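You operate a simulated robot arm through the tools that you are given. There is no shell and no other tool. Be economical: measure what you need, move in short steps, check, and stop when the job is done.

Carry out the task below with a simulated robot arm. There is one attempt and no reset: what you move stays moved.

Task
Clamp the long screw block and drive both of its screws home.
Fine: driver back in its holder; the block stays clamped.
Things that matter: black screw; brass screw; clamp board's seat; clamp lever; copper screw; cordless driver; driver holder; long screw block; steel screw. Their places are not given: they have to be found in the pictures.

It is judged by the outcome, as a careful person would: the job done as asked, and still so three seconds after it is handed in. It fails if anything else is knocked over, pushed out of place, dropped, spilled or broken.

Robot
A 7-joint arm with a two-finger parallel gripper, fixed in place. Base frame: the origin is at the foot of the arm, x ahead of it, y to its left, z up; the work surface is at about z = 0. Lengths are in cm, angles in degrees, forces in N, time in s.
With the tool pointing down near the work surface it reaches from about 24 to 62 cm from the base axis. Its first joint turns from -66.0 to 66.0 degrees. Payload 2.6 kg.
The TCP is the grasp point between the finger pads, 3 cm short of the fingertips. In the tool frame z runs along the fingers and y along their closing line. Largest opening 9.4 cm; finger width 2.8, thickness 1; the body of the gripper, 5 by 9.6 cm, starts 5.5 cm behind the TCP.
Orientation is told as [roll, pitch, yaw] about the base's x, y, z axes, in that order, counted from this pose: with the fingers straight down and closing along the base's y, the tool's x points along the base's -x, its y along +y and its z along -z.

Tools
- The arm moves only by the tool play_rows. Its argument "series" is a list of rows, each a list of 7 numbers: the closure, from 0 (fully open) to 1 (shut), then the shift along the tool's x, y, z in mm, then the turn, a rotation vector about the tool's x, y, z in degrees. In form: [[claw, x, y, z, ax, ay, az], ...]. A call has 1 to 20 rows; each row is the pose to reach, as a shift and turn from the pose commanded when the call began, along the tool's axes at that moment. Each row takes 0.2 s and may step no farther than 5 cm and 8.6 degrees from the row before; otherwise, or with a gripper value out of range, the whole call is refused. A pose out of reach is approached as far as the arm can. The call stops where the force on the tool passes 90 N (or 10 N more than at its start, if that is more) or the arm is blocked; 0.2 s more then pass. The fingers move at their own pace (about 7.2 cm/s each) and stop on an object; they squeeze with about 21 N. The grip force told is the motor's: it shows also when the fingers shut on nothing. Time passes only in rows, and 0.2 s behind the last, so rows that repeat a pose let the fingers close. It gives the time, the measured TCP pose, the force on the tool (base axes), the opening and the grip force at its end, in the units of the frame above (readings bear some noise), with the torque about the TCP (base axes, N m) and any sound that the robot's microphone picked up.
- Cameras (640 x 400 px; columns grow to the right, rows downward): "scene" is fixed at [4.05, 44.76, 54.43]; the picture's right is [-0.65, -0.76, 0.00], its down [-0.56, 0.48, -0.68] and it looks along [0.52, -0.44, -0.74] (base axes); focal length 308 px, centre (320, 200). "wrist" rides on the gripper at [7.6, 1.4, -10.3] in the tool frame; the picture's right is [-0.18, 0.98, 0.00], its down [-0.75, -0.14, -0.64] and it looks along [-0.63, -0.12, 0.77] (tool axes); focal length 243 px, centre (320, 200).
- capture(camera): a new picture of that camera. The clock stands still meanwhile.
- locate(camera, pixels): for up to 12 pixels [column, row] of the newest picture of that camera ("zoom" is the newest enlarged one), the place [x, y, z] in the base frame of the surface seen there, good to about 0.3 cm. The clock stands still meanwhile.
- enlarge(camera, box): a new picture of the part [left, top, right, bottom] of that camera's present view, enlarged. The clock stands still meanwhile.
- sign_off(): hands the job in; it is judged then, once.

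Keep the steps short. Do not move on a guess: measure, check each grasp and each placing, and mend mistakes. In all there are 80 turns and 38 pictures (those below and enlarged ones count). Leave the gripper open and the arm clear of the work at the hand-in unless told otherwise, and finish with a single line.

The tools are called after ">>>" as a command line: name --pt "numbers of a row" for each row, then --argument value for the rest, lists and objects as JSON in quotes. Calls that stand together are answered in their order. play_rows: Moves the arm, as the interface text tells. Its arguments: {"type":"object","properties":{"series":{"type":"array","items":{"type":"array","items":{"type":"number"}}}},"required":["series"]} The other tools are called the same way: capture (camera) takes a picture; locate (camera, pixels) gives the place of the surface under pixels of a picture; enlarge (camera, box) takes an enlarged picture of a part of a camera's view; sign_off () hands the job in.

At the start:

```text
clock: 0.0
ee_pos: [23.98, 30.22, 30.94]
orientation: [0.1, -0.1, -0.1]
ft_force: [1.1, 0.4, 0.3]
wrist_torque: [0.0, 0.01, 0.02]
gripper_width: 9.41
grasp_force: 0.0
```

scene: 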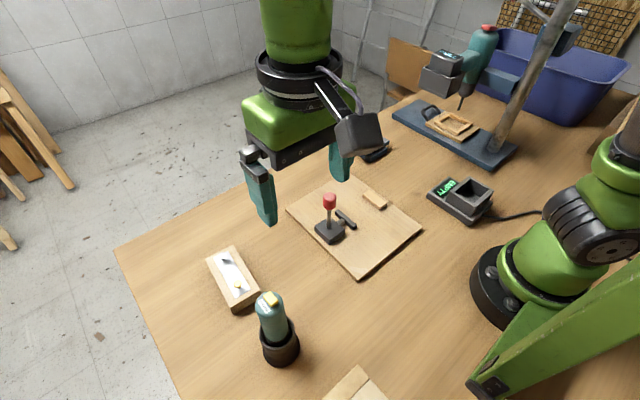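
wrist: 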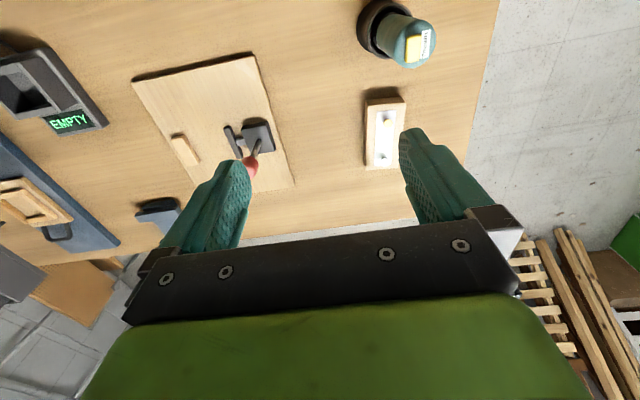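

I see a clamp board in the middle, a block at about (232,278), the driver in its holder at (275,330), and another block near the bottom edge (355,385). I'll enlarge these areas.

>>> enlarge --camera "scene" --box '[190, 230, 320, 380]'

>>> enlarge --camera "scene" --box '[280, 170, 430, 280]'

>>> enlarge --camera "scene" --box '[300, 340, 420, 400]'

```text
2.67 times, centred on (255, 305) of scene
```

zoom: 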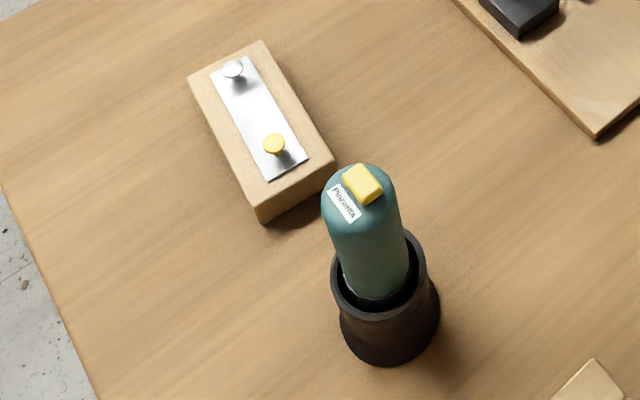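

```text
3.64 times, centred on (355, 225) of scene
```

zoom: 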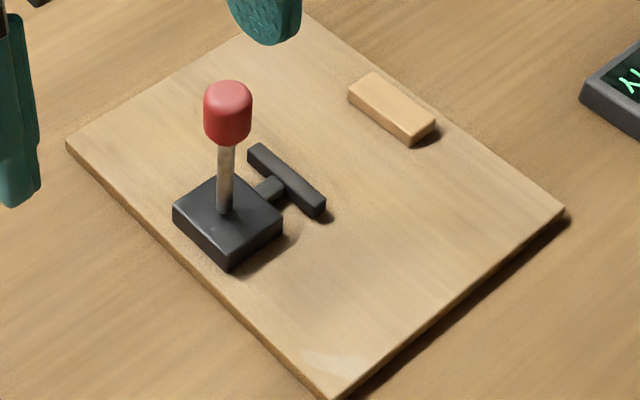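

```text
5.33 times, centred on (360, 370) of scene
```

zoom: 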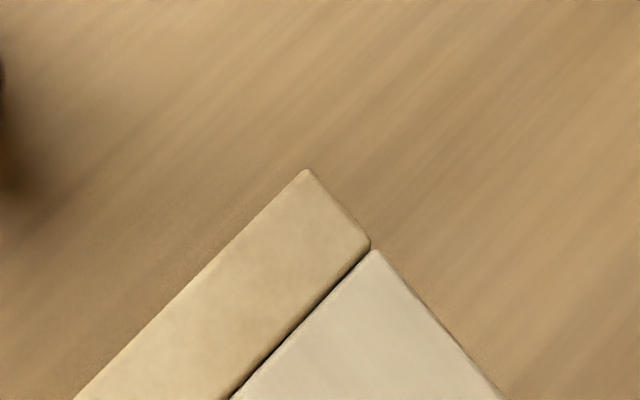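

The lower object needs a wider view. I'll measure the visible features first.

>>> locate --camera "zoom" --pixels '[[305, 170], [370, 245], [375, 255], [90, 395], [490, 395], [240, 395]]'

>>> locate --camera "scene" --pixels '[[225, 262], [239, 286], [207, 258], [232, 245], [260, 291], [235, 312], [271, 298], [280, 350], [330, 200], [329, 233], [345, 219], [374, 199]]'

>>> locate --camera "wrist" --pixels '[[132, 82], [250, 56], [295, 187], [195, 190], [387, 117], [382, 155], [366, 98], [405, 97], [404, 165], [365, 167], [385, 20], [185, 150]]'

```text
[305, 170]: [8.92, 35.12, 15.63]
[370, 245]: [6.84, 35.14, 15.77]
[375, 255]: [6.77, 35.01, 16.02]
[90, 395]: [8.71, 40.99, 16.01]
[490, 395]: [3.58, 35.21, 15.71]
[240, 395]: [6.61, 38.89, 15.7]
```

```text
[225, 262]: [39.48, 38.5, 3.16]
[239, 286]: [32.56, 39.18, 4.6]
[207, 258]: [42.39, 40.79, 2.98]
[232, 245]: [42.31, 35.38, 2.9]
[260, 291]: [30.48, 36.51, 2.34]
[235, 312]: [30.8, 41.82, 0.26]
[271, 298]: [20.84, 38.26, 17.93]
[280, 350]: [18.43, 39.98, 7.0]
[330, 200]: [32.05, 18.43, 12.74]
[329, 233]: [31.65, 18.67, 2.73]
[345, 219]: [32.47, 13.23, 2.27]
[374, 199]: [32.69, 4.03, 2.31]
```

```text
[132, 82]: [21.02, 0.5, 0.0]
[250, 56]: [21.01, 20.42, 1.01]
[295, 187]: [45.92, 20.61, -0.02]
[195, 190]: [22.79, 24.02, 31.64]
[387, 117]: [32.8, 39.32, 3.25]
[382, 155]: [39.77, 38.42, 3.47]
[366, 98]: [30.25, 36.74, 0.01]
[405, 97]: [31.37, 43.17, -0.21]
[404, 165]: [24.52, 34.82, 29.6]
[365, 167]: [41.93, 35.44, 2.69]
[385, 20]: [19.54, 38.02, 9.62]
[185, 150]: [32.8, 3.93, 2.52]
```

The visible block carries the steel and brass screws. The black and copper ones haven't been seen yet. Before turning the arm to look on the right-hand side, I'll measure what stands there.

>>> locate --camera "scene" --pixels '[[450, 125], [500, 150], [400, 110], [440, 75], [487, 30], [540, 70], [460, 105], [465, 195], [377, 150], [560, 35], [585, 90], [620, 130]]'

```text
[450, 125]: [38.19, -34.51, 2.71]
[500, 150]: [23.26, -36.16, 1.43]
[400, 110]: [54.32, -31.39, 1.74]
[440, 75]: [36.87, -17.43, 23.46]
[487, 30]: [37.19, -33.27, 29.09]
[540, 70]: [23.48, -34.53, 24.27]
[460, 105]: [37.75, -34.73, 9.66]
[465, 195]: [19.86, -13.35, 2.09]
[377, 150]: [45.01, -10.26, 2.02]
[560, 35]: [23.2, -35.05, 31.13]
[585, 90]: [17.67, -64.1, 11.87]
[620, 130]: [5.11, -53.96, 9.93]
```

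Next I'll look at the near-left area, where something sits at z≈16. I'll pull back, rise, and yaw the camera towards +y.

>>> play_rows --pt "0 10 -4 -6 0 0 -8" --pt "0 20 -8 -12 0 0 -16" --pt "0 30 -12 -18 0 0 -24" --pt "0 40 -16 -24 0 0 -32" --pt "0 50 -20 -30 0 0 -40" --pt "0 60 -24 -36 0 0 -48" --pt "0 70 -28 -42 0 0 -56" --pt "0 80 -30 -50 0 0 -64" --pt "0 80 -30 -50 0 0 -72" --pt "0 80 -30 -50 0 0 -80"

>>> capture --camera "wrist"

```text
clock: 2.2
ee_pos: [15.9, 27.2, 35.96]
orientation: [-0.1, 0.0, 80.1]
ft_force: [0.4, 0.5, 0.2]
wrist_torque: [0.01, 0.0, 0.0]
gripper_width: 9.4
grasp_force: 0.0
```

```text
32 pictures are left
```

wrist: 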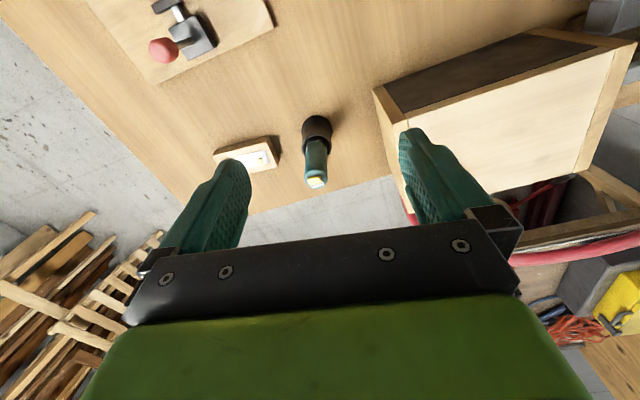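

There's a wooden box at upper right with a dark opening. I'll look closer.

>>> enlarge --camera "wrist" --box '[370, 10, 640, 180]'

>>> locate --camera "wrist" --pixels '[[375, 90], [500, 70], [560, 50], [480, 120], [410, 110], [600, 60], [540, 35], [316, 122], [316, 183]]'

```text
2.35 times, centred on (505, 95) of wrist
```

zoom: 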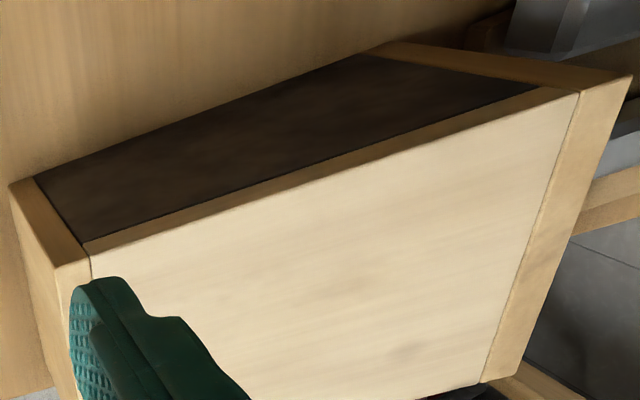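

```text
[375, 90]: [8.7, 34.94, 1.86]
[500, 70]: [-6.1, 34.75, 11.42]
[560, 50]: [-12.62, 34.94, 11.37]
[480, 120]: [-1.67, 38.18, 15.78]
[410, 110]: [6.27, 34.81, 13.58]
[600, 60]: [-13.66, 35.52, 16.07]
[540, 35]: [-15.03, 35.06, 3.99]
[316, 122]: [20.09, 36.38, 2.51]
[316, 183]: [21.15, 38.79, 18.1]
```

The box is just a closed cabinet. Now I'll look in the scene view at the right-hand side for another block.

>>> enlarge --camera "scene" --box '[340, 60, 560, 230]'

>>> capture --camera "scene"

```text
2.35 times, centred on (450, 145) of scene
```

zoom: 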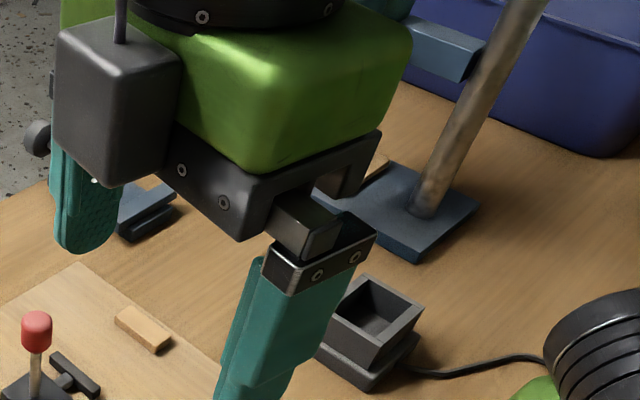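

```text
29 pictures are left
```

scene: 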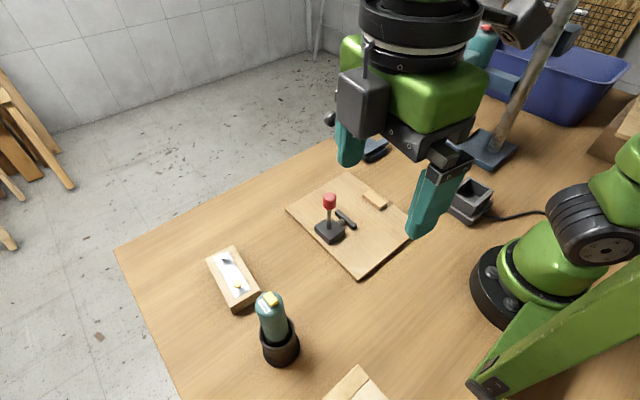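

Nothing is visible there. I'll swing over to the right side and turn the wrist camera towards -y to check that area too.

>>> play_rows --pt "0 11 -6.5 0 0 0 8.5" --pt "0 22 -13 0 0 0 17" --pt "0 33 -19.5 0 0 0 25.5" --pt "0 45 -26 0 0 0 34" --pt "0 56 -32.5 0 0 0 42.5" --pt "0 67 -39 0 0 0 51" --pt "0 78 -45 0 0 0 59.5" --pt "0 90 -52 0 0 0 68" --pt "0 101 -58 0 0 0 76.5" --pt "0 112 -65 0 0 0 85" --pt "0 123 -71 0 0 0 93.5" --pt "0 135 -78 0 0 0 102" --pt "0 147 -84 0 0 0 110.5" --pt "0 158 -91 0 0 0 119" --pt "0 169 -97 0 0 0 127.5" --pt "0 180 -104 0 0 0 136" --pt "0 191 -110 0 0 0 144.5" --pt "0 203 -117 0 0 0 153"

>>> capture --camera "wrist"

```text
clock: 6.0
ee_pos: [23.98, 5.12, 36.04]
orientation: [0.0, 0.1, -73.3]
ft_force: [0.0, 0.2, -1.7]
wrist_torque: [0.0, -0.02, 0.02]
gripper_width: 9.41
grasp_force: 0.1
```

```text
28 pictures are left
```

wrist: 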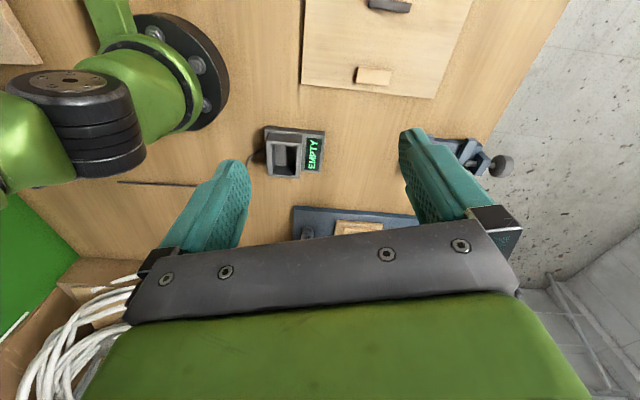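

No second block is within reach, so the long block is the one with the steel and brass screws. I'll turn back to yaw 0 above the clamp board and inspect the clamp.

>>> play_rows --pt "0 7 2 6 0 0 -8.1" --pt "0 14 4 12 0 0 -16.2" --pt "0 21 6 18 0 0 -24.4" --pt "0 28 8 24 0 0 -32.5" --pt "0 35 10 30 0 0 -40.7" --pt "0 42 12 36 0 0 -48.9" --pt "0 49 14 42 0 0 -57" --pt "0 56 16 50 0 0 -65.1" --pt "0 66 20 60 0 0 -73.3"

>>> capture --camera "wrist"

>>> enlarge --camera "wrist" --box '[200, 0, 440, 150]'

```text
clock: 8.0
ee_pos: [23.88, 12.11, 29.97]
orientation: [0.0, 0.1, 0.4]
ft_force: [1.0, 0.1, 0.2]
wrist_torque: [0.04, -0.02, 0.03]
gripper_width: 9.39
grasp_force: 0.1
```

```text
27 pictures are left
```

wrist: 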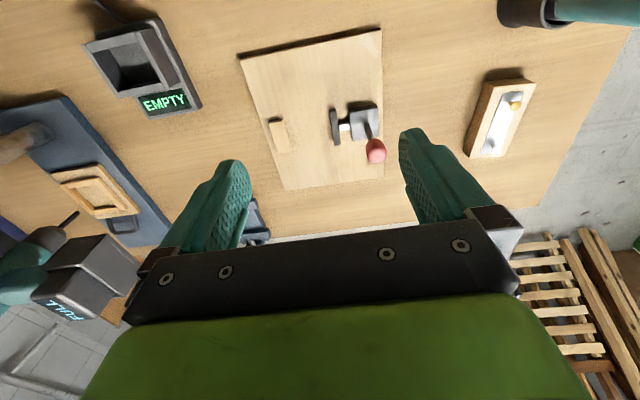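

```text
2.67 times, centred on (320, 75) of wrist
```

zoom: 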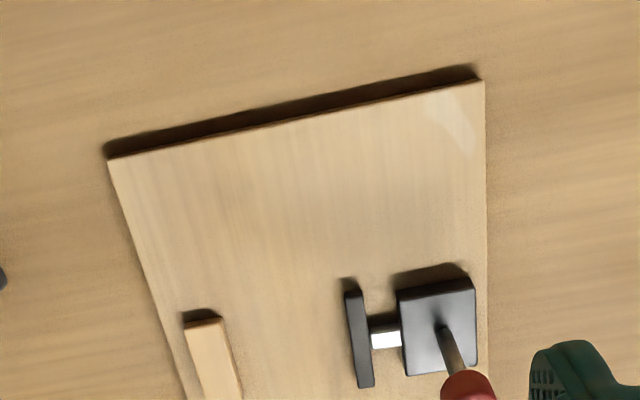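

I'll measure the clamp details.

>>> locate --camera "wrist" --pixels '[[270, 119], [283, 117], [278, 149], [288, 148], [331, 109], [335, 110], [336, 144], [340, 143], [376, 152], [366, 120], [310, 130], [376, 104]]'

>>> locate --camera "zoom" --pixels '[[110, 160], [483, 82], [190, 330], [222, 322], [348, 300], [356, 297], [363, 385], [372, 382], [445, 330], [398, 290], [473, 282], [300, 300]]'

```text
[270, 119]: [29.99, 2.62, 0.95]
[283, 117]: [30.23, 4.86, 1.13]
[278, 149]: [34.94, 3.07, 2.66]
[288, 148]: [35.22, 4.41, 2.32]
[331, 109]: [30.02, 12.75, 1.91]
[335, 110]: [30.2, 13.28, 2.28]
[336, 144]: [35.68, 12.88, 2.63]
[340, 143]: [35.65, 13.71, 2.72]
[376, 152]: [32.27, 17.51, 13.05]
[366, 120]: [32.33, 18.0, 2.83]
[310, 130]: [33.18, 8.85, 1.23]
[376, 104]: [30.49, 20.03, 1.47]
```

```text
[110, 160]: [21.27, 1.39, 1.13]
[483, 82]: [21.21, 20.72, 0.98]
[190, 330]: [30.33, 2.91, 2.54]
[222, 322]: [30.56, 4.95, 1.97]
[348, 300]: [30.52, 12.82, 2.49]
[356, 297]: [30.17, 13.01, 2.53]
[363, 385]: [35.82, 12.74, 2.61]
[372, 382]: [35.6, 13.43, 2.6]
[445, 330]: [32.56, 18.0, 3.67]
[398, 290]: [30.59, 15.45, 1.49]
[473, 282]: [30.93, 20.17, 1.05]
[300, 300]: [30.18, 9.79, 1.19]
```

The stop spans y 2.9–4.8 and the pusher sits at y 12.7. Both top out at z≈2.6, and the board is at z≈1.1. The fingertips must stay above 2.7 when placing, so I'll take a high grip. Next I'll move above the block.

>>> play_rows --pt "0 -18 38 0 0 0 1" --pt "0 -36 76 0 0 0 2" --pt "0 -54 114 0 0 0 3" --pt "0 -72 152 0 0 0 4" --pt "0 -90 190 0 0 0 5" --pt "0 -108 228 0 0 0 6" --pt "0 -125 265 0 0 0 6.7" --pt "0 -125 265 40 0 0 6.7" --pt "0 -125 265 80 0 0 6.7" --pt "0 -125 265 120 0 0 6.7" --pt "0 -125 265 160 0 0 6.7" --pt "0 -125 265 180 0 0 6.7"

>>> capture --camera "wrist"

>>> enlarge --camera "scene" --box '[170, 190, 310, 320]'

```text
clock: 10.6
ee_pos: [36.45, 38.53, 11.84]
orientation: [0.0, -0.1, -6.5]
ft_force: [-1.0, 0.2, -0.8]
wrist_torque: [-0.01, 0.03, 0.02]
gripper_width: 9.41
grasp_force: 0.0
```

```text
25 pictures are left
```

wrist: 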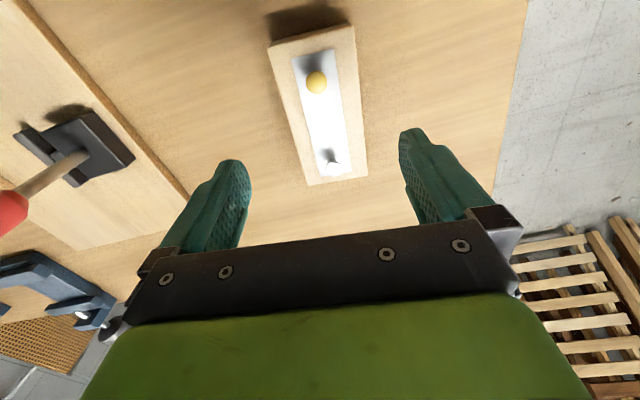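

```text
3.08 times, centred on (240, 255) of scene
```

zoom: 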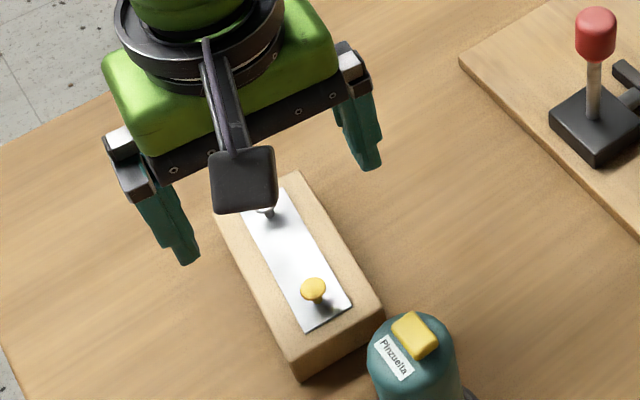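

>>> locate --camera "wrist" --pixels '[[270, 48], [353, 27], [366, 175], [309, 184], [316, 82], [333, 158], [302, 100], [296, 60], [333, 50]]'

>>> locate --camera "zoom" --pixels '[[382, 314], [293, 365], [314, 285], [268, 212], [340, 240]]'

```text
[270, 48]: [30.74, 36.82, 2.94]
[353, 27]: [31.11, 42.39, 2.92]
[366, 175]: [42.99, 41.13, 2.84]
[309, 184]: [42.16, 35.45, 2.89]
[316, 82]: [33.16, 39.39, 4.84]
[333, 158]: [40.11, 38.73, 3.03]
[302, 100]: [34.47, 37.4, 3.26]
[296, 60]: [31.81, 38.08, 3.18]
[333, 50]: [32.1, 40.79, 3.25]
```

```text
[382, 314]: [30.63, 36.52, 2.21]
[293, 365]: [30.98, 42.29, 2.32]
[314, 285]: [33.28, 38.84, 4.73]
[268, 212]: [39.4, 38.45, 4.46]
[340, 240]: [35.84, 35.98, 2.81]
```

The block's centre is (36.75, 38.95), yaw -6.5°, top z 2.9, width 5.6. I'll descend to TCP z≈4.7 and grip.

>>> play_rows --pt "0 -2.5 4.5 25 0 0 0" --pt "0 -2.5 4.5 50 0 0 0" --pt "0 -2.5 4.5 70 0 0 0" --pt "0.4 -2.5 4.5 71.5 0 0 0" --pt "0.7 -2.5 4.5 71.5 0 0 0" --pt "0.7 -2.5 4.5 71.5 0 0 0" --pt "0.7 -2.5 4.5 71.5 0 0 0"

```text
clock: 12.2
ee_pos: [36.68, 38.95, 4.86]
orientation: [0.1, 0.0, -6.5]
ft_force: [-0.8, -0.4, 0.9]
wrist_torque: [-0.01, 0.01, 0.0]
gripper_width: 5.97
grasp_force: 20.6
```

It's gripped at 5.97 cm and 20.6 N. I'll lift and check.

>>> play_rows --pt "0.8 0 0 -10 0 0 0" --pt "0.8 0 0 -30 0 0 0" --pt "0.8 0 0 -60 0 0 0" --pt "0.8 0 0 -90 0 0 0" --pt "0.8 0 0 -115 0 0 0"

>>> capture --camera "wrist"

```text
clock: 13.4
ee_pos: [36.54, 39.1, 16.47]
orientation: [0.1, -0.1, -6.3]
ft_force: [-0.6, 0.6, -1.6]
wrist_torque: [0.02, -0.03, 0.0]
gripper_width: 5.99
grasp_force: 20.8
```

```text
23 pictures are left
```

wrist: 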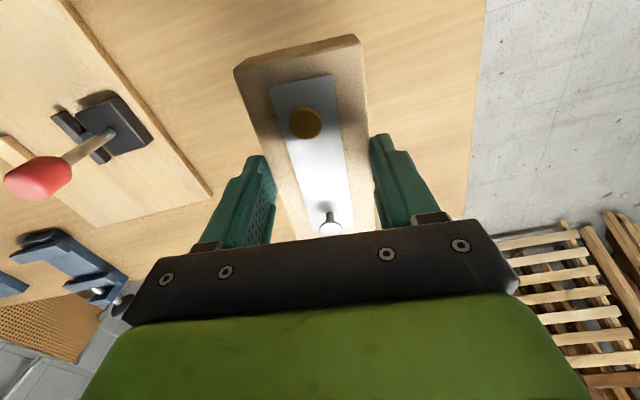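

The block is securely held. I'll raise it to clear the lever knob (top ~13.5), carry it over the seat, and turn it to yaw 0.

>>> play_rows --pt "0.8 0 0 -35 0 0 0" --pt "0.8 0 0 -70 0 0 0" --pt "0.8 0.5 -40 -70 0 0 -1" --pt "0.8 1 -80 -70 0 0 -2" --pt "0.8 1.5 -120 -70 0 0 -3" --pt "0.8 2 -160 -70 0 0 -4" --pt "0.8 2.5 -200 -70 0 0 -5" --pt "0.8 3 -240 -70 0 0 -6" --pt "0.8 3.5 -280 -70 0 0 -6.4" --pt "0.8 3.5 -314 -70 0 0 -6.4" --pt "0.8 3.5 -314 -70 0 0 -6.4"

```text
clock: 15.8
ee_pos: [32.7, 7.86, 23.41]
orientation: [0.0, -0.1, 0.0]
ft_force: [0.4, 0.0, -1.6]
wrist_torque: [0.01, -0.01, -0.02]
gripper_width: 5.96
grasp_force: 21.2
```

I'm over the seat. I'll descend to just above the board, about 1 cm of gap, and check.

>>> play_rows --pt "0.8 0 0 40 0 0 0" --pt "0.8 0 0 80 0 0 0" --pt "0.8 0 0 120 0 0 0" --pt "0.8 0 0 150 0 0 0" --pt "0.8 0 0 164 0 0 0"

>>> enlarge --camera "scene" --box '[270, 130, 430, 280]'

>>> capture --camera "wrist"

```text
clock: 17.0
ee_pos: [32.85, 7.74, 6.96]
orientation: [0.1, -0.1, -0.1]
ft_force: [-4.4, 1.1, 13.7]
wrist_torque: [-0.39, 0.32, -0.03]
gripper_width: 6.02
grasp_force: 21.0
```

```text
2.67 times, centred on (350, 205) of scene
```

zoom: 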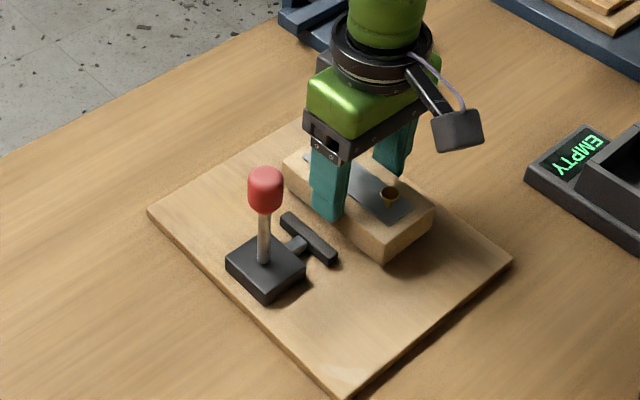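

```text
21 pictures are left
```

wrist: 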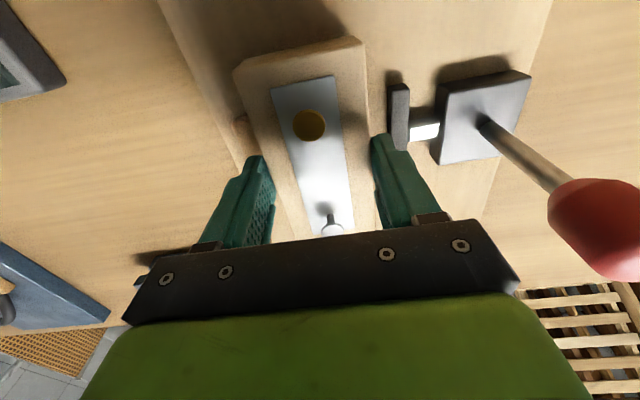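

There's 13.7 N, and the torque puts the contact at the -y edge (about 2.8 cm off), so the block has touched the top of the stop. I'll raise it, shift 6 mm in +y, and go down again gently.

>>> play_rows --pt "0.8 0 0 -10 0 0 0" --pt "0.8 0 6 -10 0 0 0" --pt "0.8 0 6 -4 0 0 0" --pt "0.8 0 6 0 0 0 0" --pt "0.8 0 6 3 0 0 0" --pt "0.8 0 6 6 0 0 0"

```text
clock: 18.4
ee_pos: [32.78, 8.43, 6.3]
orientation: [-0.1, 0.0, -0.2]
ft_force: [-0.3, -0.1, -1.3]
wrist_torque: [-0.03, 0.01, -0.01]
gripper_width: 5.99
grasp_force: 21.5
```

It's clear of the stop now. I'll continue down in 1 mm steps to the board.

>>> play_rows --pt "0.8 0 0 1 0 0 0" --pt "0.8 0 0 2 0 0 0" --pt "0.8 0 0 3 0 0 0" --pt "0.8 0 0 4 0 0 0"

```text
clock: 19.4
ee_pos: [32.83, 8.41, 6.02]
orientation: [-0.1, 0.0, -0.1]
ft_force: [0.4, -2.3, 4.8]
wrist_torque: [0.06, 0.1, 0.04]
gripper_width: 5.96
grasp_force: 20.8
```

The block is down on the board at 4.8 N. I'll ease the pressure, slide it towards the stop gently, then release and rise.

>>> play_rows --pt "0.8 0 -1 -2 0 0 0" --pt "0.8 0 -2 -2 0 0 0" --pt "0.8 0 -3 -2 0 0 0" --pt "0.8 0 -4 -2 0 0 0"

```text
clock: 20.4
ee_pos: [32.92, 7.99, 6.1]
orientation: [0.0, 0.0, -0.1]
ft_force: [0.7, 0.1, -1.3]
wrist_torque: [-0.01, 0.03, -0.01]
gripper_width: 5.99
grasp_force: 20.5
```

>>> play_rows --pt "0.8 0 0 1.5 0 0 0" --pt "0.5 0 0 1.5 0 0 0" --pt "0.2 0 0 1.5 0 0 0" --pt "0 0 0 0 0 0 0" --pt "0 0 0 0 0 0 0" --pt "0 0 0 -25 0 0 0" --pt "0 0 0 -60 0 0 0" --pt "0 0 0 -100 0 0 0"

>>> capture --camera "wrist"

>>> enlarge --camera "scene" --box '[270, 150, 430, 280]'

```text
clock: 22.2
ee_pos: [33.04, 8.06, 16.45]
orientation: [-0.1, 0.0, 0.0]
ft_force: [-0.8, -1.1, -0.2]
wrist_torque: [0.0, -0.01, -0.01]
gripper_width: 9.36
grasp_force: 0.1
```

```text
20 pictures are left
```

wrist: 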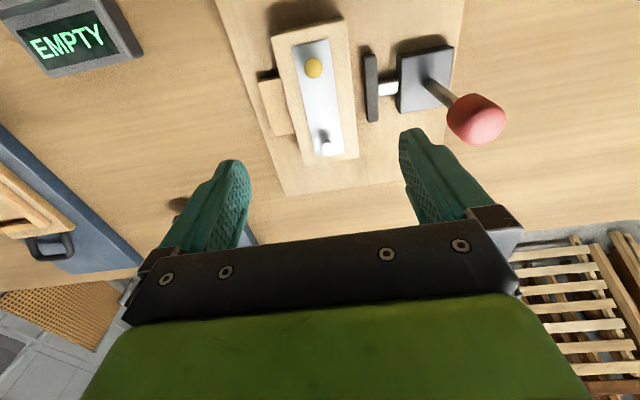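

```text
3.08 times, centred on (350, 215) of scene
```

zoom: 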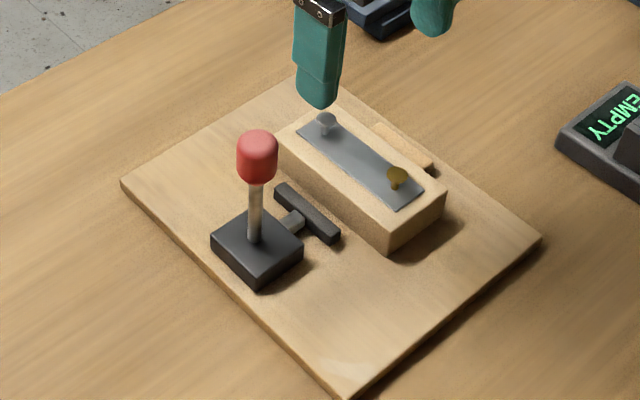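

The block is well seated against the stop. Now the lever: I'll measure the knob precisely and check the block's position.

>>> locate --camera "wrist" --pixels '[[313, 68], [326, 148], [300, 150], [358, 153], [273, 40], [344, 22], [476, 118], [455, 112], [500, 118], [430, 82], [370, 85], [290, 105]]'

>>> locate --camera "zoom" --pixels '[[257, 135], [257, 160], [257, 178], [240, 160], [277, 160], [255, 210], [390, 250], [445, 192]]'

```text
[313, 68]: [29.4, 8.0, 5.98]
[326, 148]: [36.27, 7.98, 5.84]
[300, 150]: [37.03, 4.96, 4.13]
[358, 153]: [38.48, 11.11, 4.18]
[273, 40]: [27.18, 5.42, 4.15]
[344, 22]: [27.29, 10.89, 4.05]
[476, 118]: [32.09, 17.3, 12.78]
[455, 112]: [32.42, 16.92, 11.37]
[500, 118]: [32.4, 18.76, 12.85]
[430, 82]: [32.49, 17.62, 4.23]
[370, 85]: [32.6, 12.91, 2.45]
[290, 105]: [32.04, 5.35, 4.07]
```

```text
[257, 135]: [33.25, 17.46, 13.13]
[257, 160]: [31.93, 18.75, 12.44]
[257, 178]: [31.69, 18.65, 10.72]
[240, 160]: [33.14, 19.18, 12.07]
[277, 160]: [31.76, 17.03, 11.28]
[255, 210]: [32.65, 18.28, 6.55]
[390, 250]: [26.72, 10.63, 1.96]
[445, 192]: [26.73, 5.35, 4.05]
```

The knob's centre is ≈(32.7, 18.0), z 10.5–13.2. I'll rise to 20, yaw 90° so the fingers close along x (the likely hinge axis), and go above the knob.

>>> play_rows --pt "0 0 0 -20 0 0 -8.2" --pt "0 0 0 -40 0 0 -16.4" --pt "0 0 10 -45 0 0 -24.6" --pt "0 0 22 -45 0 0 -32.8" --pt "0 0 34 -45 0 0 -41" --pt "0 0 46 -45 0 0 -49.2" --pt "0 1 58 -45 0 0 -57.4" --pt "0 2 70 -45 0 0 -65.6" --pt "0 3 82 -45 0 0 -73.8" --pt "0 3 92 -45 0 0 -82" --pt "0 3 99 -45 0 0 -90" --pt "0 3 99 -45 0 0 -90"

>>> enlarge --camera "scene" --box '[260, 110, 430, 270]'

```text
clock: 24.8
ee_pos: [32.48, 17.98, 20.72]
orientation: [0.0, 0.0, 90.1]
ft_force: [0.4, -0.1, -0.1]
wrist_torque: [0.01, -0.03, -0.02]
gripper_width: 9.4
grasp_force: 0.0
```

```text
2.50 times, centred on (345, 190) of scene
```

zoom: 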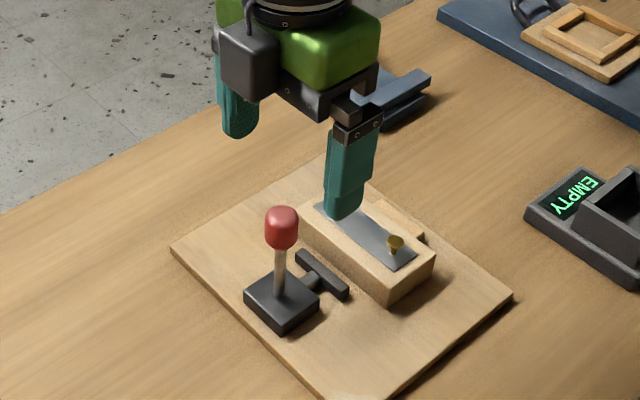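

I'm aligned above the knob. I'll descend to z≈12 and close on it.

>>> play_rows --pt "0 0 0 30 0 0 0" --pt "0 0 0 60 0 0 0" --pt "0 0 0 87 0 0 0" --pt "0.5 0 0 87 0 0 0" --pt "0.8 0 0 87 0 0 0" --pt "0.8 0 0 87 0 0 0" --pt "0.8 0 0 87 0 0 0"

```text
clock: 26.4
ee_pos: [32.75, 17.74, 12.13]
orientation: [-0.4, -0.1, 90.1]
ft_force: [19.3, 0.0, -0.5]
wrist_torque: [-0.03, -0.29, -0.06]
gripper_width: 3.02
grasp_force: 10.0
```

There's a 19 N side load in +x, so the knob is a few mm further in +x. I'll shift that way to centre.

>>> play_rows --pt "0.8 0 -2 0 0 0 0" --pt "0.8 0 -4 0 0 0 0" --pt "0.8 0 -4 0 0 0 0"

```text
clock: 27.2
ee_pos: [32.98, 17.94, 12.12]
orientation: [-0.1, 0.0, 90.0]
ft_force: [14.4, -0.2, 5.3]
wrist_torque: [-0.04, -0.3, -0.04]
gripper_width: 2.72
grasp_force: 7.3
```

>>> play_rows --pt "0.8 0 -2 0 0 0 0" --pt "0.8 0 -4 0 0 0 0" --pt "0.8 0 -5 0 0 0 0" --pt "0.8 0 -5 0 0 0 0"

>>> capture --camera "wrist"

```text
clock: 28.2
ee_pos: [33.1, 17.97, 11.93]
orientation: [0.6, 0.0, 89.9]
ft_force: [-28.2, -9.4, 27.2]
wrist_torque: [-0.67, 0.34, 0.1]
gripper_width: 2.48
grasp_force: 44.7
```

```text
17 pictures are left
```

wrist: 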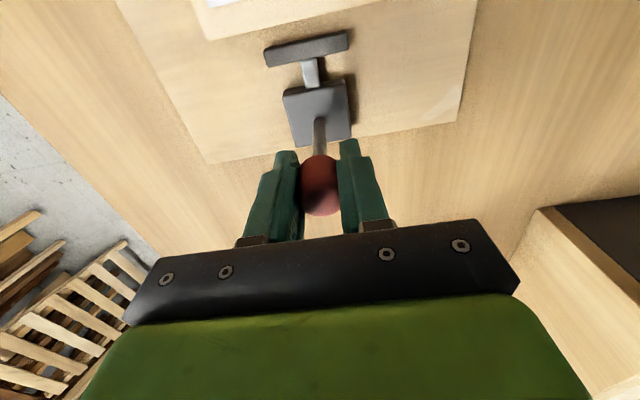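

It's gripped (2.48 cm) but overshot by about 3 mm. I'll back off 2.5 mm.

>>> play_rows --pt "0.8 0 1.5 0 0 0 0" --pt "0.8 0 2.5 0 0 0 0" --pt "0.8 0 2.5 0 0 0 0"

```text
clock: 29.0
ee_pos: [33.01, 17.89, 11.91]
orientation: [0.3, 0.0, 89.9]
ft_force: [-19.4, -0.5, 4.2]
wrist_torque: [-0.04, 0.26, -0.1]
gripper_width: 2.48
grasp_force: 45.2
```

>>> play_rows --pt "0.8 0 1.5 0 0 0 0" --pt "0.8 0 2.5 0 0 0 0" --pt "0.8 0 2.5 0 0 0 0"

```text
clock: 29.8
ee_pos: [33.06, 17.88, 11.92]
orientation: [0.0, -0.1, 90.1]
ft_force: [5.4, 10.7, -25.2]
wrist_torque: [0.83, 0.0, 0.02]
gripper_width: 2.52
grasp_force: 44.7
```

The side load is gone. Now a gentle test push towards -y (towards the block), 1 cm.

>>> play_rows --pt "0.8 3 0 0 0 0 0" --pt "0.8 6 0 0 0 0 0" --pt "0.8 10 0 0.5 0 0 0"

```text
clock: 30.6
ee_pos: [32.91, 17.41, 12.26]
orientation: [-0.5, -0.6, 90.5]
ft_force: [10.6, 43.4, -3.6]
wrist_torque: [0.56, 0.01, 0.03]
gripper_width: 2.53
grasp_force: 45.2
```

It resists with 43 N after 5 mm. I'll try the other direction (+y).

>>> play_rows --pt "0.8 -5 0 0 0 0 0" --pt "0.8 -10 0 0 0 0 0" --pt "0.8 -15 0 0 0 0 0" --pt "0.8 -20 0 0.5 0 0 0"

```text
clock: 31.6
ee_pos: [33.01, 18.44, 11.59]
orientation: [0.1, 0.4, 89.7]
ft_force: [10.8, -17.3, -2.4]
wrist_torque: [-1.27, -0.08, -0.05]
gripper_width: 2.51
grasp_force: 45.0
```

It gives more easily this way. I'll continue another centimetre in +y.

>>> play_rows --pt "0.8 -4 0 0.5 0 0 0" --pt "0.8 -8 0 1 0 0 0" --pt "0.8 -12 0 1.5 0 0 0"

>>> capture --camera "wrist"

```text
clock: 32.4
ee_pos: [33.06, 19.9, 11.62]
orientation: [0.0, 0.3, 89.9]
ft_force: [9.7, -17.8, -9.7]
wrist_torque: [-1.25, -0.09, -0.02]
gripper_width: 2.5
grasp_force: 45.1
```

```text
16 pictures are left
```

wrist: 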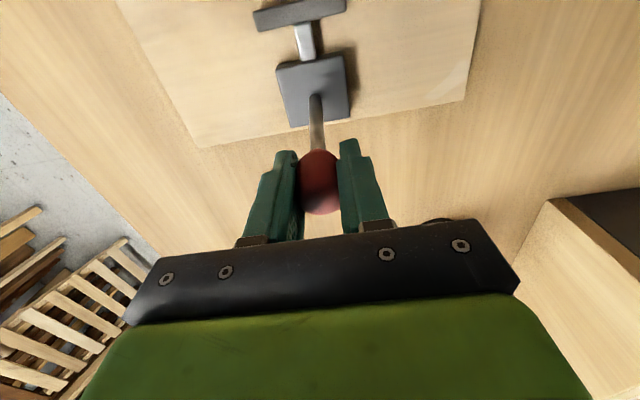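

The plunger rod extends as the knob goes +y, so this is the closing direction. I'll follow the arc.

>>> play_rows --pt "0.8 -6 0 1.5 0 0 0" --pt "0.8 -12.5 0 3.5 0 0 0" --pt "0.8 -18 0 6 0 0 0" --pt "0.8 -24 0 9 0 0 0" --pt "0.8 -30 0 12 0 0 0" --pt "0.8 -35 0 16 0 0 0"

```text
clock: 33.8
ee_pos: [33.01, 23.5, 10.3]
orientation: [-0.3, -0.1, 90.1]
ft_force: [12.3, -11.0, 10.6]
wrist_torque: [-1.3, -0.11, 0.03]
gripper_width: 2.52
grasp_force: 44.5
```

>>> play_rows --pt "0.8 -5 0 4 0 0 0" --pt "0.8 -10 0 8 0 0 0" --pt "0.8 -14.5 0 12.5 0 0 0" --pt "0.8 -18.5 0 17 0 0 0"

>>> capture --camera "wrist"

>>> enlarge --camera "scene" --box '[250, 120, 420, 280]'

```text
clock: 34.8
ee_pos: [32.99, 25.45, 8.41]
orientation: [-0.3, 0.1, 90.1]
ft_force: [17.5, -11.6, 10.5]
wrist_torque: [-1.29, -0.12, 0.18]
gripper_width: 2.54
grasp_force: 44.4
```

```text
15 pictures are left
```

wrist: 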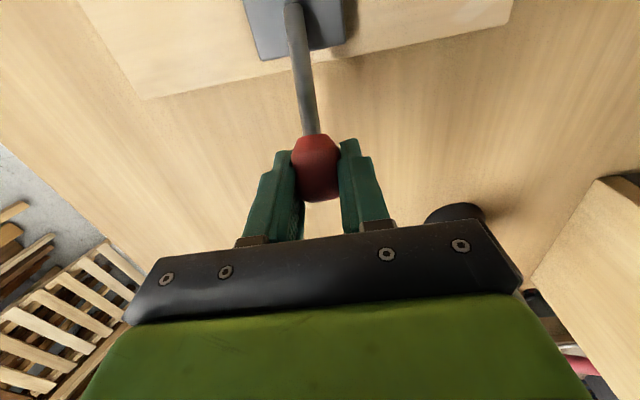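

```text
2.50 times, centred on (335, 200) of scene
```

zoom: 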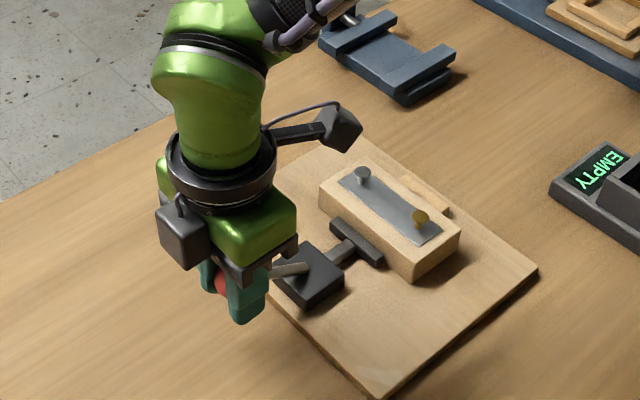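

The pusher is almost at the block. I'll continue along the arc.

>>> play_rows --pt "0.8 -3 0 5 0 0 0" --pt "0.8 -5 0 10 0 0 0" --pt "0.8 -7.5 0 14.5 0 0 0" --pt "0.8 -9.5 0 19 0 0 0"

```text
clock: 35.8
ee_pos: [33.03, 26.38, 6.92]
orientation: [-0.3, 0.1, 89.7]
ft_force: [2.9, -25.2, 52.8]
wrist_torque: [-1.54, -0.01, 0.02]
gripper_width: 2.51
grasp_force: 45.0
```

Resistance is rising (Fz 53 N), which means clamping contact or the end of travel. I'll go a bit further, carefully, listening for a click.

>>> play_rows --pt "0.8 -1 0 3 0 0 0" --pt "0.8 -2 0 6 0 0 0" --pt "0.8 -2.5 0 8 0 0 0"

>>> enlarge --camera "scene" --box '[280, 150, 400, 270]'

```text
clock: 36.3
ee_pos: [33.0, 26.33, 6.88]
orientation: [-0.4, 0.1, 89.2]
ft_force: [-11.2, -10.7, 33.1]
wrist_torque: [-1.53, 0.02, -0.17]
gripper_width: 2.59
grasp_force: 44.5
stopped in row 2: the force on the tool passed its limit at 92 N (the readings are from after the stop); the commanded pose is now the measured one
```

```text
3.33 times, centred on (340, 210) of scene
```

zoom: 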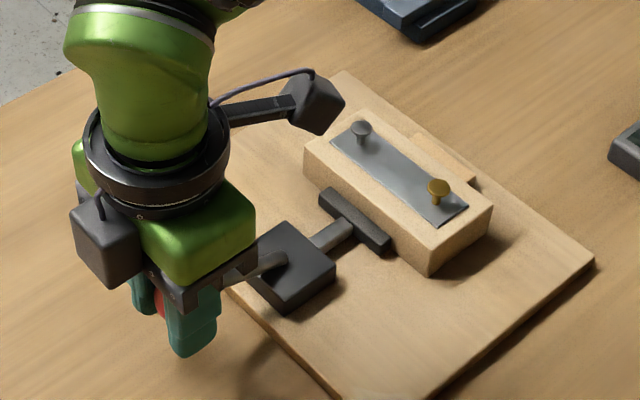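

It stopped at 92 N and the pusher appears to be against the block. I'll measure the contact.

>>> locate --camera "zoom" --pixels '[[327, 188], [388, 242], [355, 210], [335, 185], [430, 250], [310, 150], [385, 205], [390, 232]]'

```text
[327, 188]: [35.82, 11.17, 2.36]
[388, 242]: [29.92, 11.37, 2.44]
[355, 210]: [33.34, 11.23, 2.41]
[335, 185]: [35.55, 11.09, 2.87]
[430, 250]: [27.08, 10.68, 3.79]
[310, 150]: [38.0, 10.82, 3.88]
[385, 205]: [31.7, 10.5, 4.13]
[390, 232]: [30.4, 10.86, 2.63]
```

The pusher's front face is at y≈10.8, touching the block face. I'll release the knob, rise a little, and see whether the lever stays.

>>> play_rows --pt "0.4 0 0 0 0 0 0" --pt "0 0 0 0 0 0 0" --pt "0 0 0 0 0 0 0" --pt "0 0 0 -30 0 0 0" --pt "0 0 0 -70 0 0 0" --pt "0 0 0 -110 0 0 0" --pt "0 0 0 -150 0 0 0"

>>> capture --camera "wrist"

```text
clock: 37.9
ee_pos: [32.88, 26.46, 21.52]
orientation: [-0.2, 0.1, 89.6]
ft_force: [-0.5, -0.4, 0.2]
wrist_torque: [-0.01, -0.04, -0.02]
gripper_width: 9.42
grasp_force: 0.1
```

```text
12 pictures are left
```

wrist: 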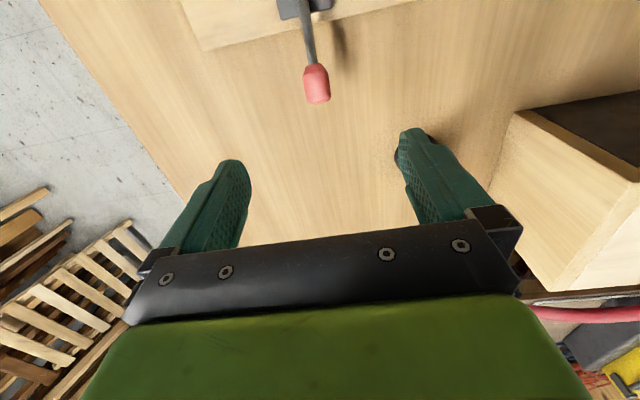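

The lever stays down after release. I'll check its angle.

>>> locate --camera "wrist" --pixels '[[314, 70], [316, 85], [318, 100], [310, 45], [305, 20]]'

```text
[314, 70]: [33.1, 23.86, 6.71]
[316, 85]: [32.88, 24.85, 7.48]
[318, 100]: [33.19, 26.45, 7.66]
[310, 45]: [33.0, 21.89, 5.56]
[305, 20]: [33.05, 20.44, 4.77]
```

The lever sits at about 62° and holds. Now the driver: an enlarged view to measure its axis and size.

>>> enlarge --camera "scene" --box '[235, 280, 325, 375]'

```text
4.21 times, centred on (280, 328) of scene
```

zoom: 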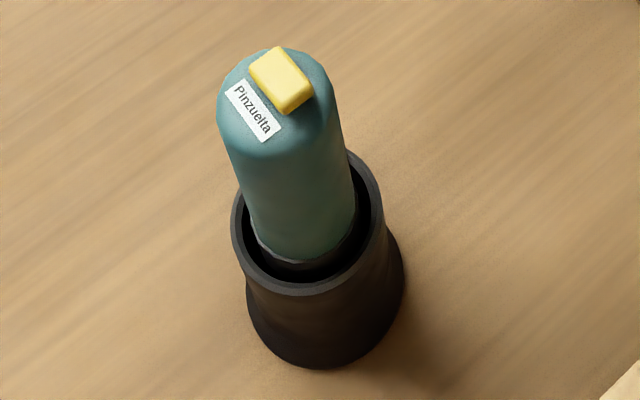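

>>> locate --camera "zoom" --pixels '[[282, 78], [255, 105], [240, 170], [290, 180], [345, 160], [300, 235], [255, 225], [350, 210], [237, 240], [310, 290], [375, 200], [310, 55]]'

```text
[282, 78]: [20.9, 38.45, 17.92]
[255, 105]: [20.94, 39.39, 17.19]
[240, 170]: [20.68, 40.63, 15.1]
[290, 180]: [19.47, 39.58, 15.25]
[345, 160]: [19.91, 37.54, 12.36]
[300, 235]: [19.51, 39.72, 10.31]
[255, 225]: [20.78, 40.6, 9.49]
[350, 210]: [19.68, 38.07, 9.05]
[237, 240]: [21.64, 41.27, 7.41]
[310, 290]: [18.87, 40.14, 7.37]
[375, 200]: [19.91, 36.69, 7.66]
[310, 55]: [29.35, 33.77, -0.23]
```

The driver's axis is ≈(21.1, 38.9), diameter ≈3.5, top z 18; the holder rim is at z 7.4. I'll move above it.

>>> play_rows --pt "0 0 0 -20 0 0 0" --pt "0 -31 30 -25 0 0 0" --pt "0 -62 60 -25 0 0 0" --pt "0 -93 89 -25 0 0 0" --pt "0 -123.7 118.9 -25 0 0 0" --pt "0 -123.7 118.9 -25 0 0 0"

>>> capture --camera "wrist"

```text
clock: 39.3
ee_pos: [21.18, 39.0, 23.93]
orientation: [-0.3, 0.2, 89.5]
ft_force: [-0.7, 0.1, -0.1]
wrist_torque: [-0.01, 0.02, -0.03]
gripper_width: 9.41
grasp_force: 0.2
```

```text
10 pictures are left
```

wrist: 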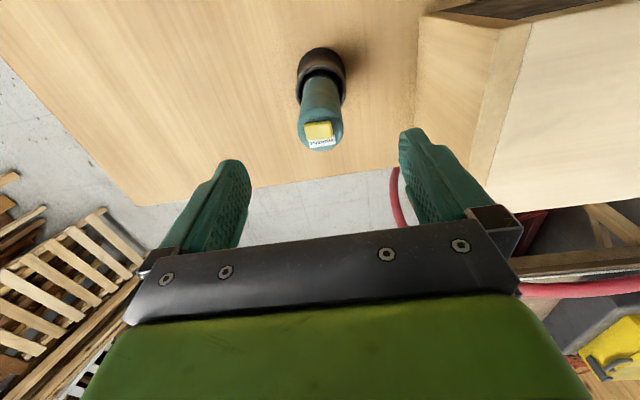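

It's centred well. I'll descend to z≈13.4 and close.

>>> play_rows --pt "0 0.5 0 35 0 0 0" --pt "0 0.5 0 70 0 0 0" --pt "0 0.5 0 95 0 0 0" --pt "0 0.5 0 105 0 0 0" --pt "0.3 0.5 0 105 0 0 0" --pt "0.5 0.5 0 105 0 0 0" --pt "0.7 0.5 0 105 0 0 0" --pt "0.7 0.5 0 105 0 0 0"

```text
clock: 41.1
ee_pos: [21.14, 38.92, 13.71]
orientation: [-0.3, 0.2, 89.5]
ft_force: [0.1, 0.7, 0.0]
wrist_torque: [0.07, 0.11, 0.02]
gripper_width: 3.53
grasp_force: 21.1
```

Driver gripped (3.53 cm, no side load). I'll lift it straight out.

>>> play_rows --pt "0.8 0 0 -15 0 0 0" --pt "0.8 0 0 -40 0 0 0" --pt "0.8 0 0 -70 0 0 0" --pt "0.8 0 0 -100 0 0 0" --pt "0.8 0 0 -125 0 0 0" --pt "0.8 0 0 -125 0 0 0"

>>> enlarge --camera "scene" --box '[180, 200, 360, 380]'

```text
clock: 42.5
ee_pos: [21.22, 38.77, 25.96]
orientation: [-0.3, 0.2, 89.6]
ft_force: [-0.1, -0.4, -3.3]
wrist_torque: [0.01, 0.02, 0.0]
gripper_width: 3.53
grasp_force: 20.8
```

```text
2.22 times, centred on (270, 290) of scene
```

zoom: 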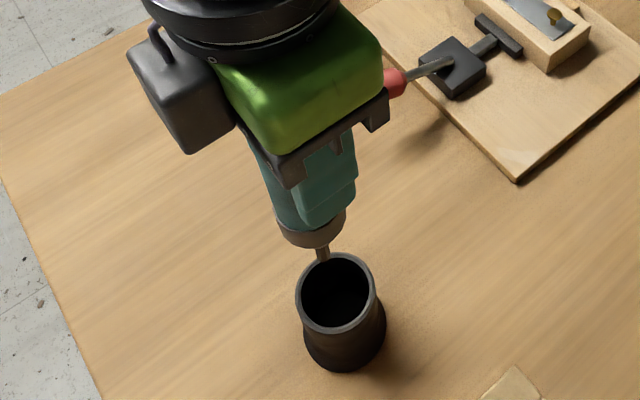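

The driver is out; its bit shows at (322,255). I'll measure the bit tip.

>>> locate --camera "zoom" --pixels '[[322, 257], [321, 250], [310, 238], [290, 235], [335, 225]]'

```text
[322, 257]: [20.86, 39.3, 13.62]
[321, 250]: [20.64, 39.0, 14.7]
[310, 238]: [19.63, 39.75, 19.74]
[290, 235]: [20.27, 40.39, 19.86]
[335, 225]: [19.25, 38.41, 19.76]
```

The bit tip is ≈12.6 cm below the TCP. I'll carry the driver to above the brass screw (29.4, 8.0) with the tip about 5 cm over the head.

>>> play_rows --pt "0.8 40 -11 0 0 0 0" --pt "0.8 85 -23 0 0 0 0" --pt "0.8 130 -36 0 0 0 0" --pt "0.8 175 -48 0 0 0 0" --pt "0.8 220 -60 0 0 0 0" --pt "0.8 265 -73 0 0 0 0" --pt "0.8 307.5 -84 0 0 0 0" --pt "0.8 307.5 -84 20 0 0 0" --pt "0.8 307.5 -84 20 0 0 0"

>>> enlarge --camera "scene" --box '[300, 110, 430, 260]'

```text
clock: 44.5
ee_pos: [29.45, 8.04, 24.24]
orientation: [-0.2, 0.0, 89.5]
ft_force: [0.2, -0.1, -3.8]
wrist_torque: [0.01, 0.01, 0.02]
gripper_width: 3.53
grasp_force: 20.6
```

```text
2.67 times, centred on (365, 185) of scene
```

zoom: 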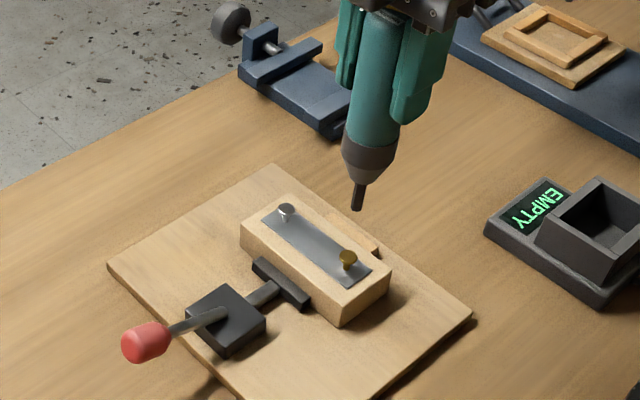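

>>> locate --camera "zoom" --pixels '[[357, 208], [357, 200], [359, 190], [347, 257], [347, 254], [340, 257], [355, 257], [286, 208], [286, 211], [280, 210], [293, 210]]'

```text
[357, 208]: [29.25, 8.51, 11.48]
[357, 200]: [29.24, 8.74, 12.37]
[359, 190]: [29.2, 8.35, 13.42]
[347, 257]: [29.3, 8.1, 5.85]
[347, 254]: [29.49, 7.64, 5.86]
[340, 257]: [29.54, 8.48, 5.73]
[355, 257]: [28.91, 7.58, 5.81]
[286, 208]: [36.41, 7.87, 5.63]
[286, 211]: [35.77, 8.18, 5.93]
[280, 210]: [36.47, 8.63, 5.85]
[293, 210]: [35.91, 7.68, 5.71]
```

The located points have noise, so I'll use the wrist view to compare bit and screw directly.

>>> enlarge --camera "wrist" --box '[240, 50, 400, 150]'

```text
4.00 times, centred on (320, 100) of wrist
```

zoom: 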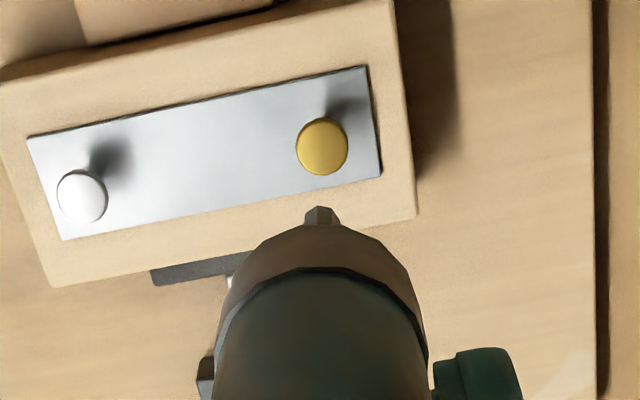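

In the wrist view the bit tip (zoom 322,207) and brass head (322,146) line up in column. The row geometry also says they're coaxial within ~1–2 mm. I'll descend to about 1 cm above the head.

>>> play_rows --pt "0.8 0 0 15 0 0 0" --pt "0.8 0 0 30 0 0 0" --pt "0.8 0 0 38 0 0 0" --pt "0.8 0 0 38 0 0 0"

>>> enlarge --camera "scene" --box '[330, 150, 400, 220]'

```text
clock: 45.5
ee_pos: [29.25, 8.12, 20.31]
orientation: [-0.2, 0.1, 89.6]
ft_force: [-0.1, 0.1, -3.8]
wrist_torque: [0.02, 0.02, 0.03]
gripper_width: 3.53
grasp_force: 20.8
```

```text
5.71 times, centred on (365, 185) of scene
```

zoom: 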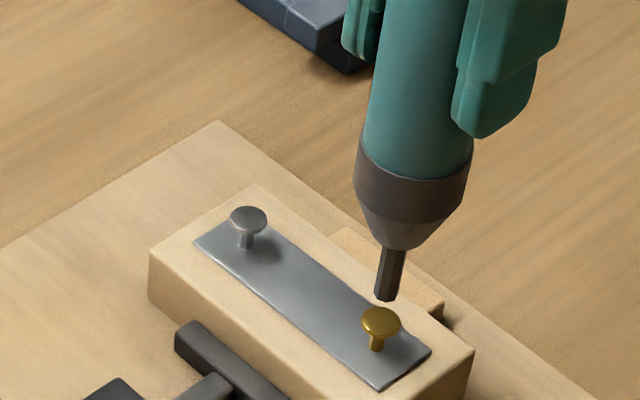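

The bit is right above the brass head with ~1.1 cm of gap. I'll go down slowly until contact.

>>> play_rows --pt "0.8 0 0 4 0 0 0" --pt "0.8 0 0 7 0 0 0" --pt "0.8 0 0 9 0 0 0" --pt "0.8 0 0 10 0 0 0" --pt "0.8 0 0 11 0 0 0"

```text
clock: 46.7
ee_pos: [29.37, 8.08, 19.32]
orientation: [-0.3, 0.2, 89.5]
ft_force: [0.5, -1.0, -3.2]
wrist_torque: [0.03, 0.02, -0.01]
gripper_width: 3.53
grasp_force: 21.0
```

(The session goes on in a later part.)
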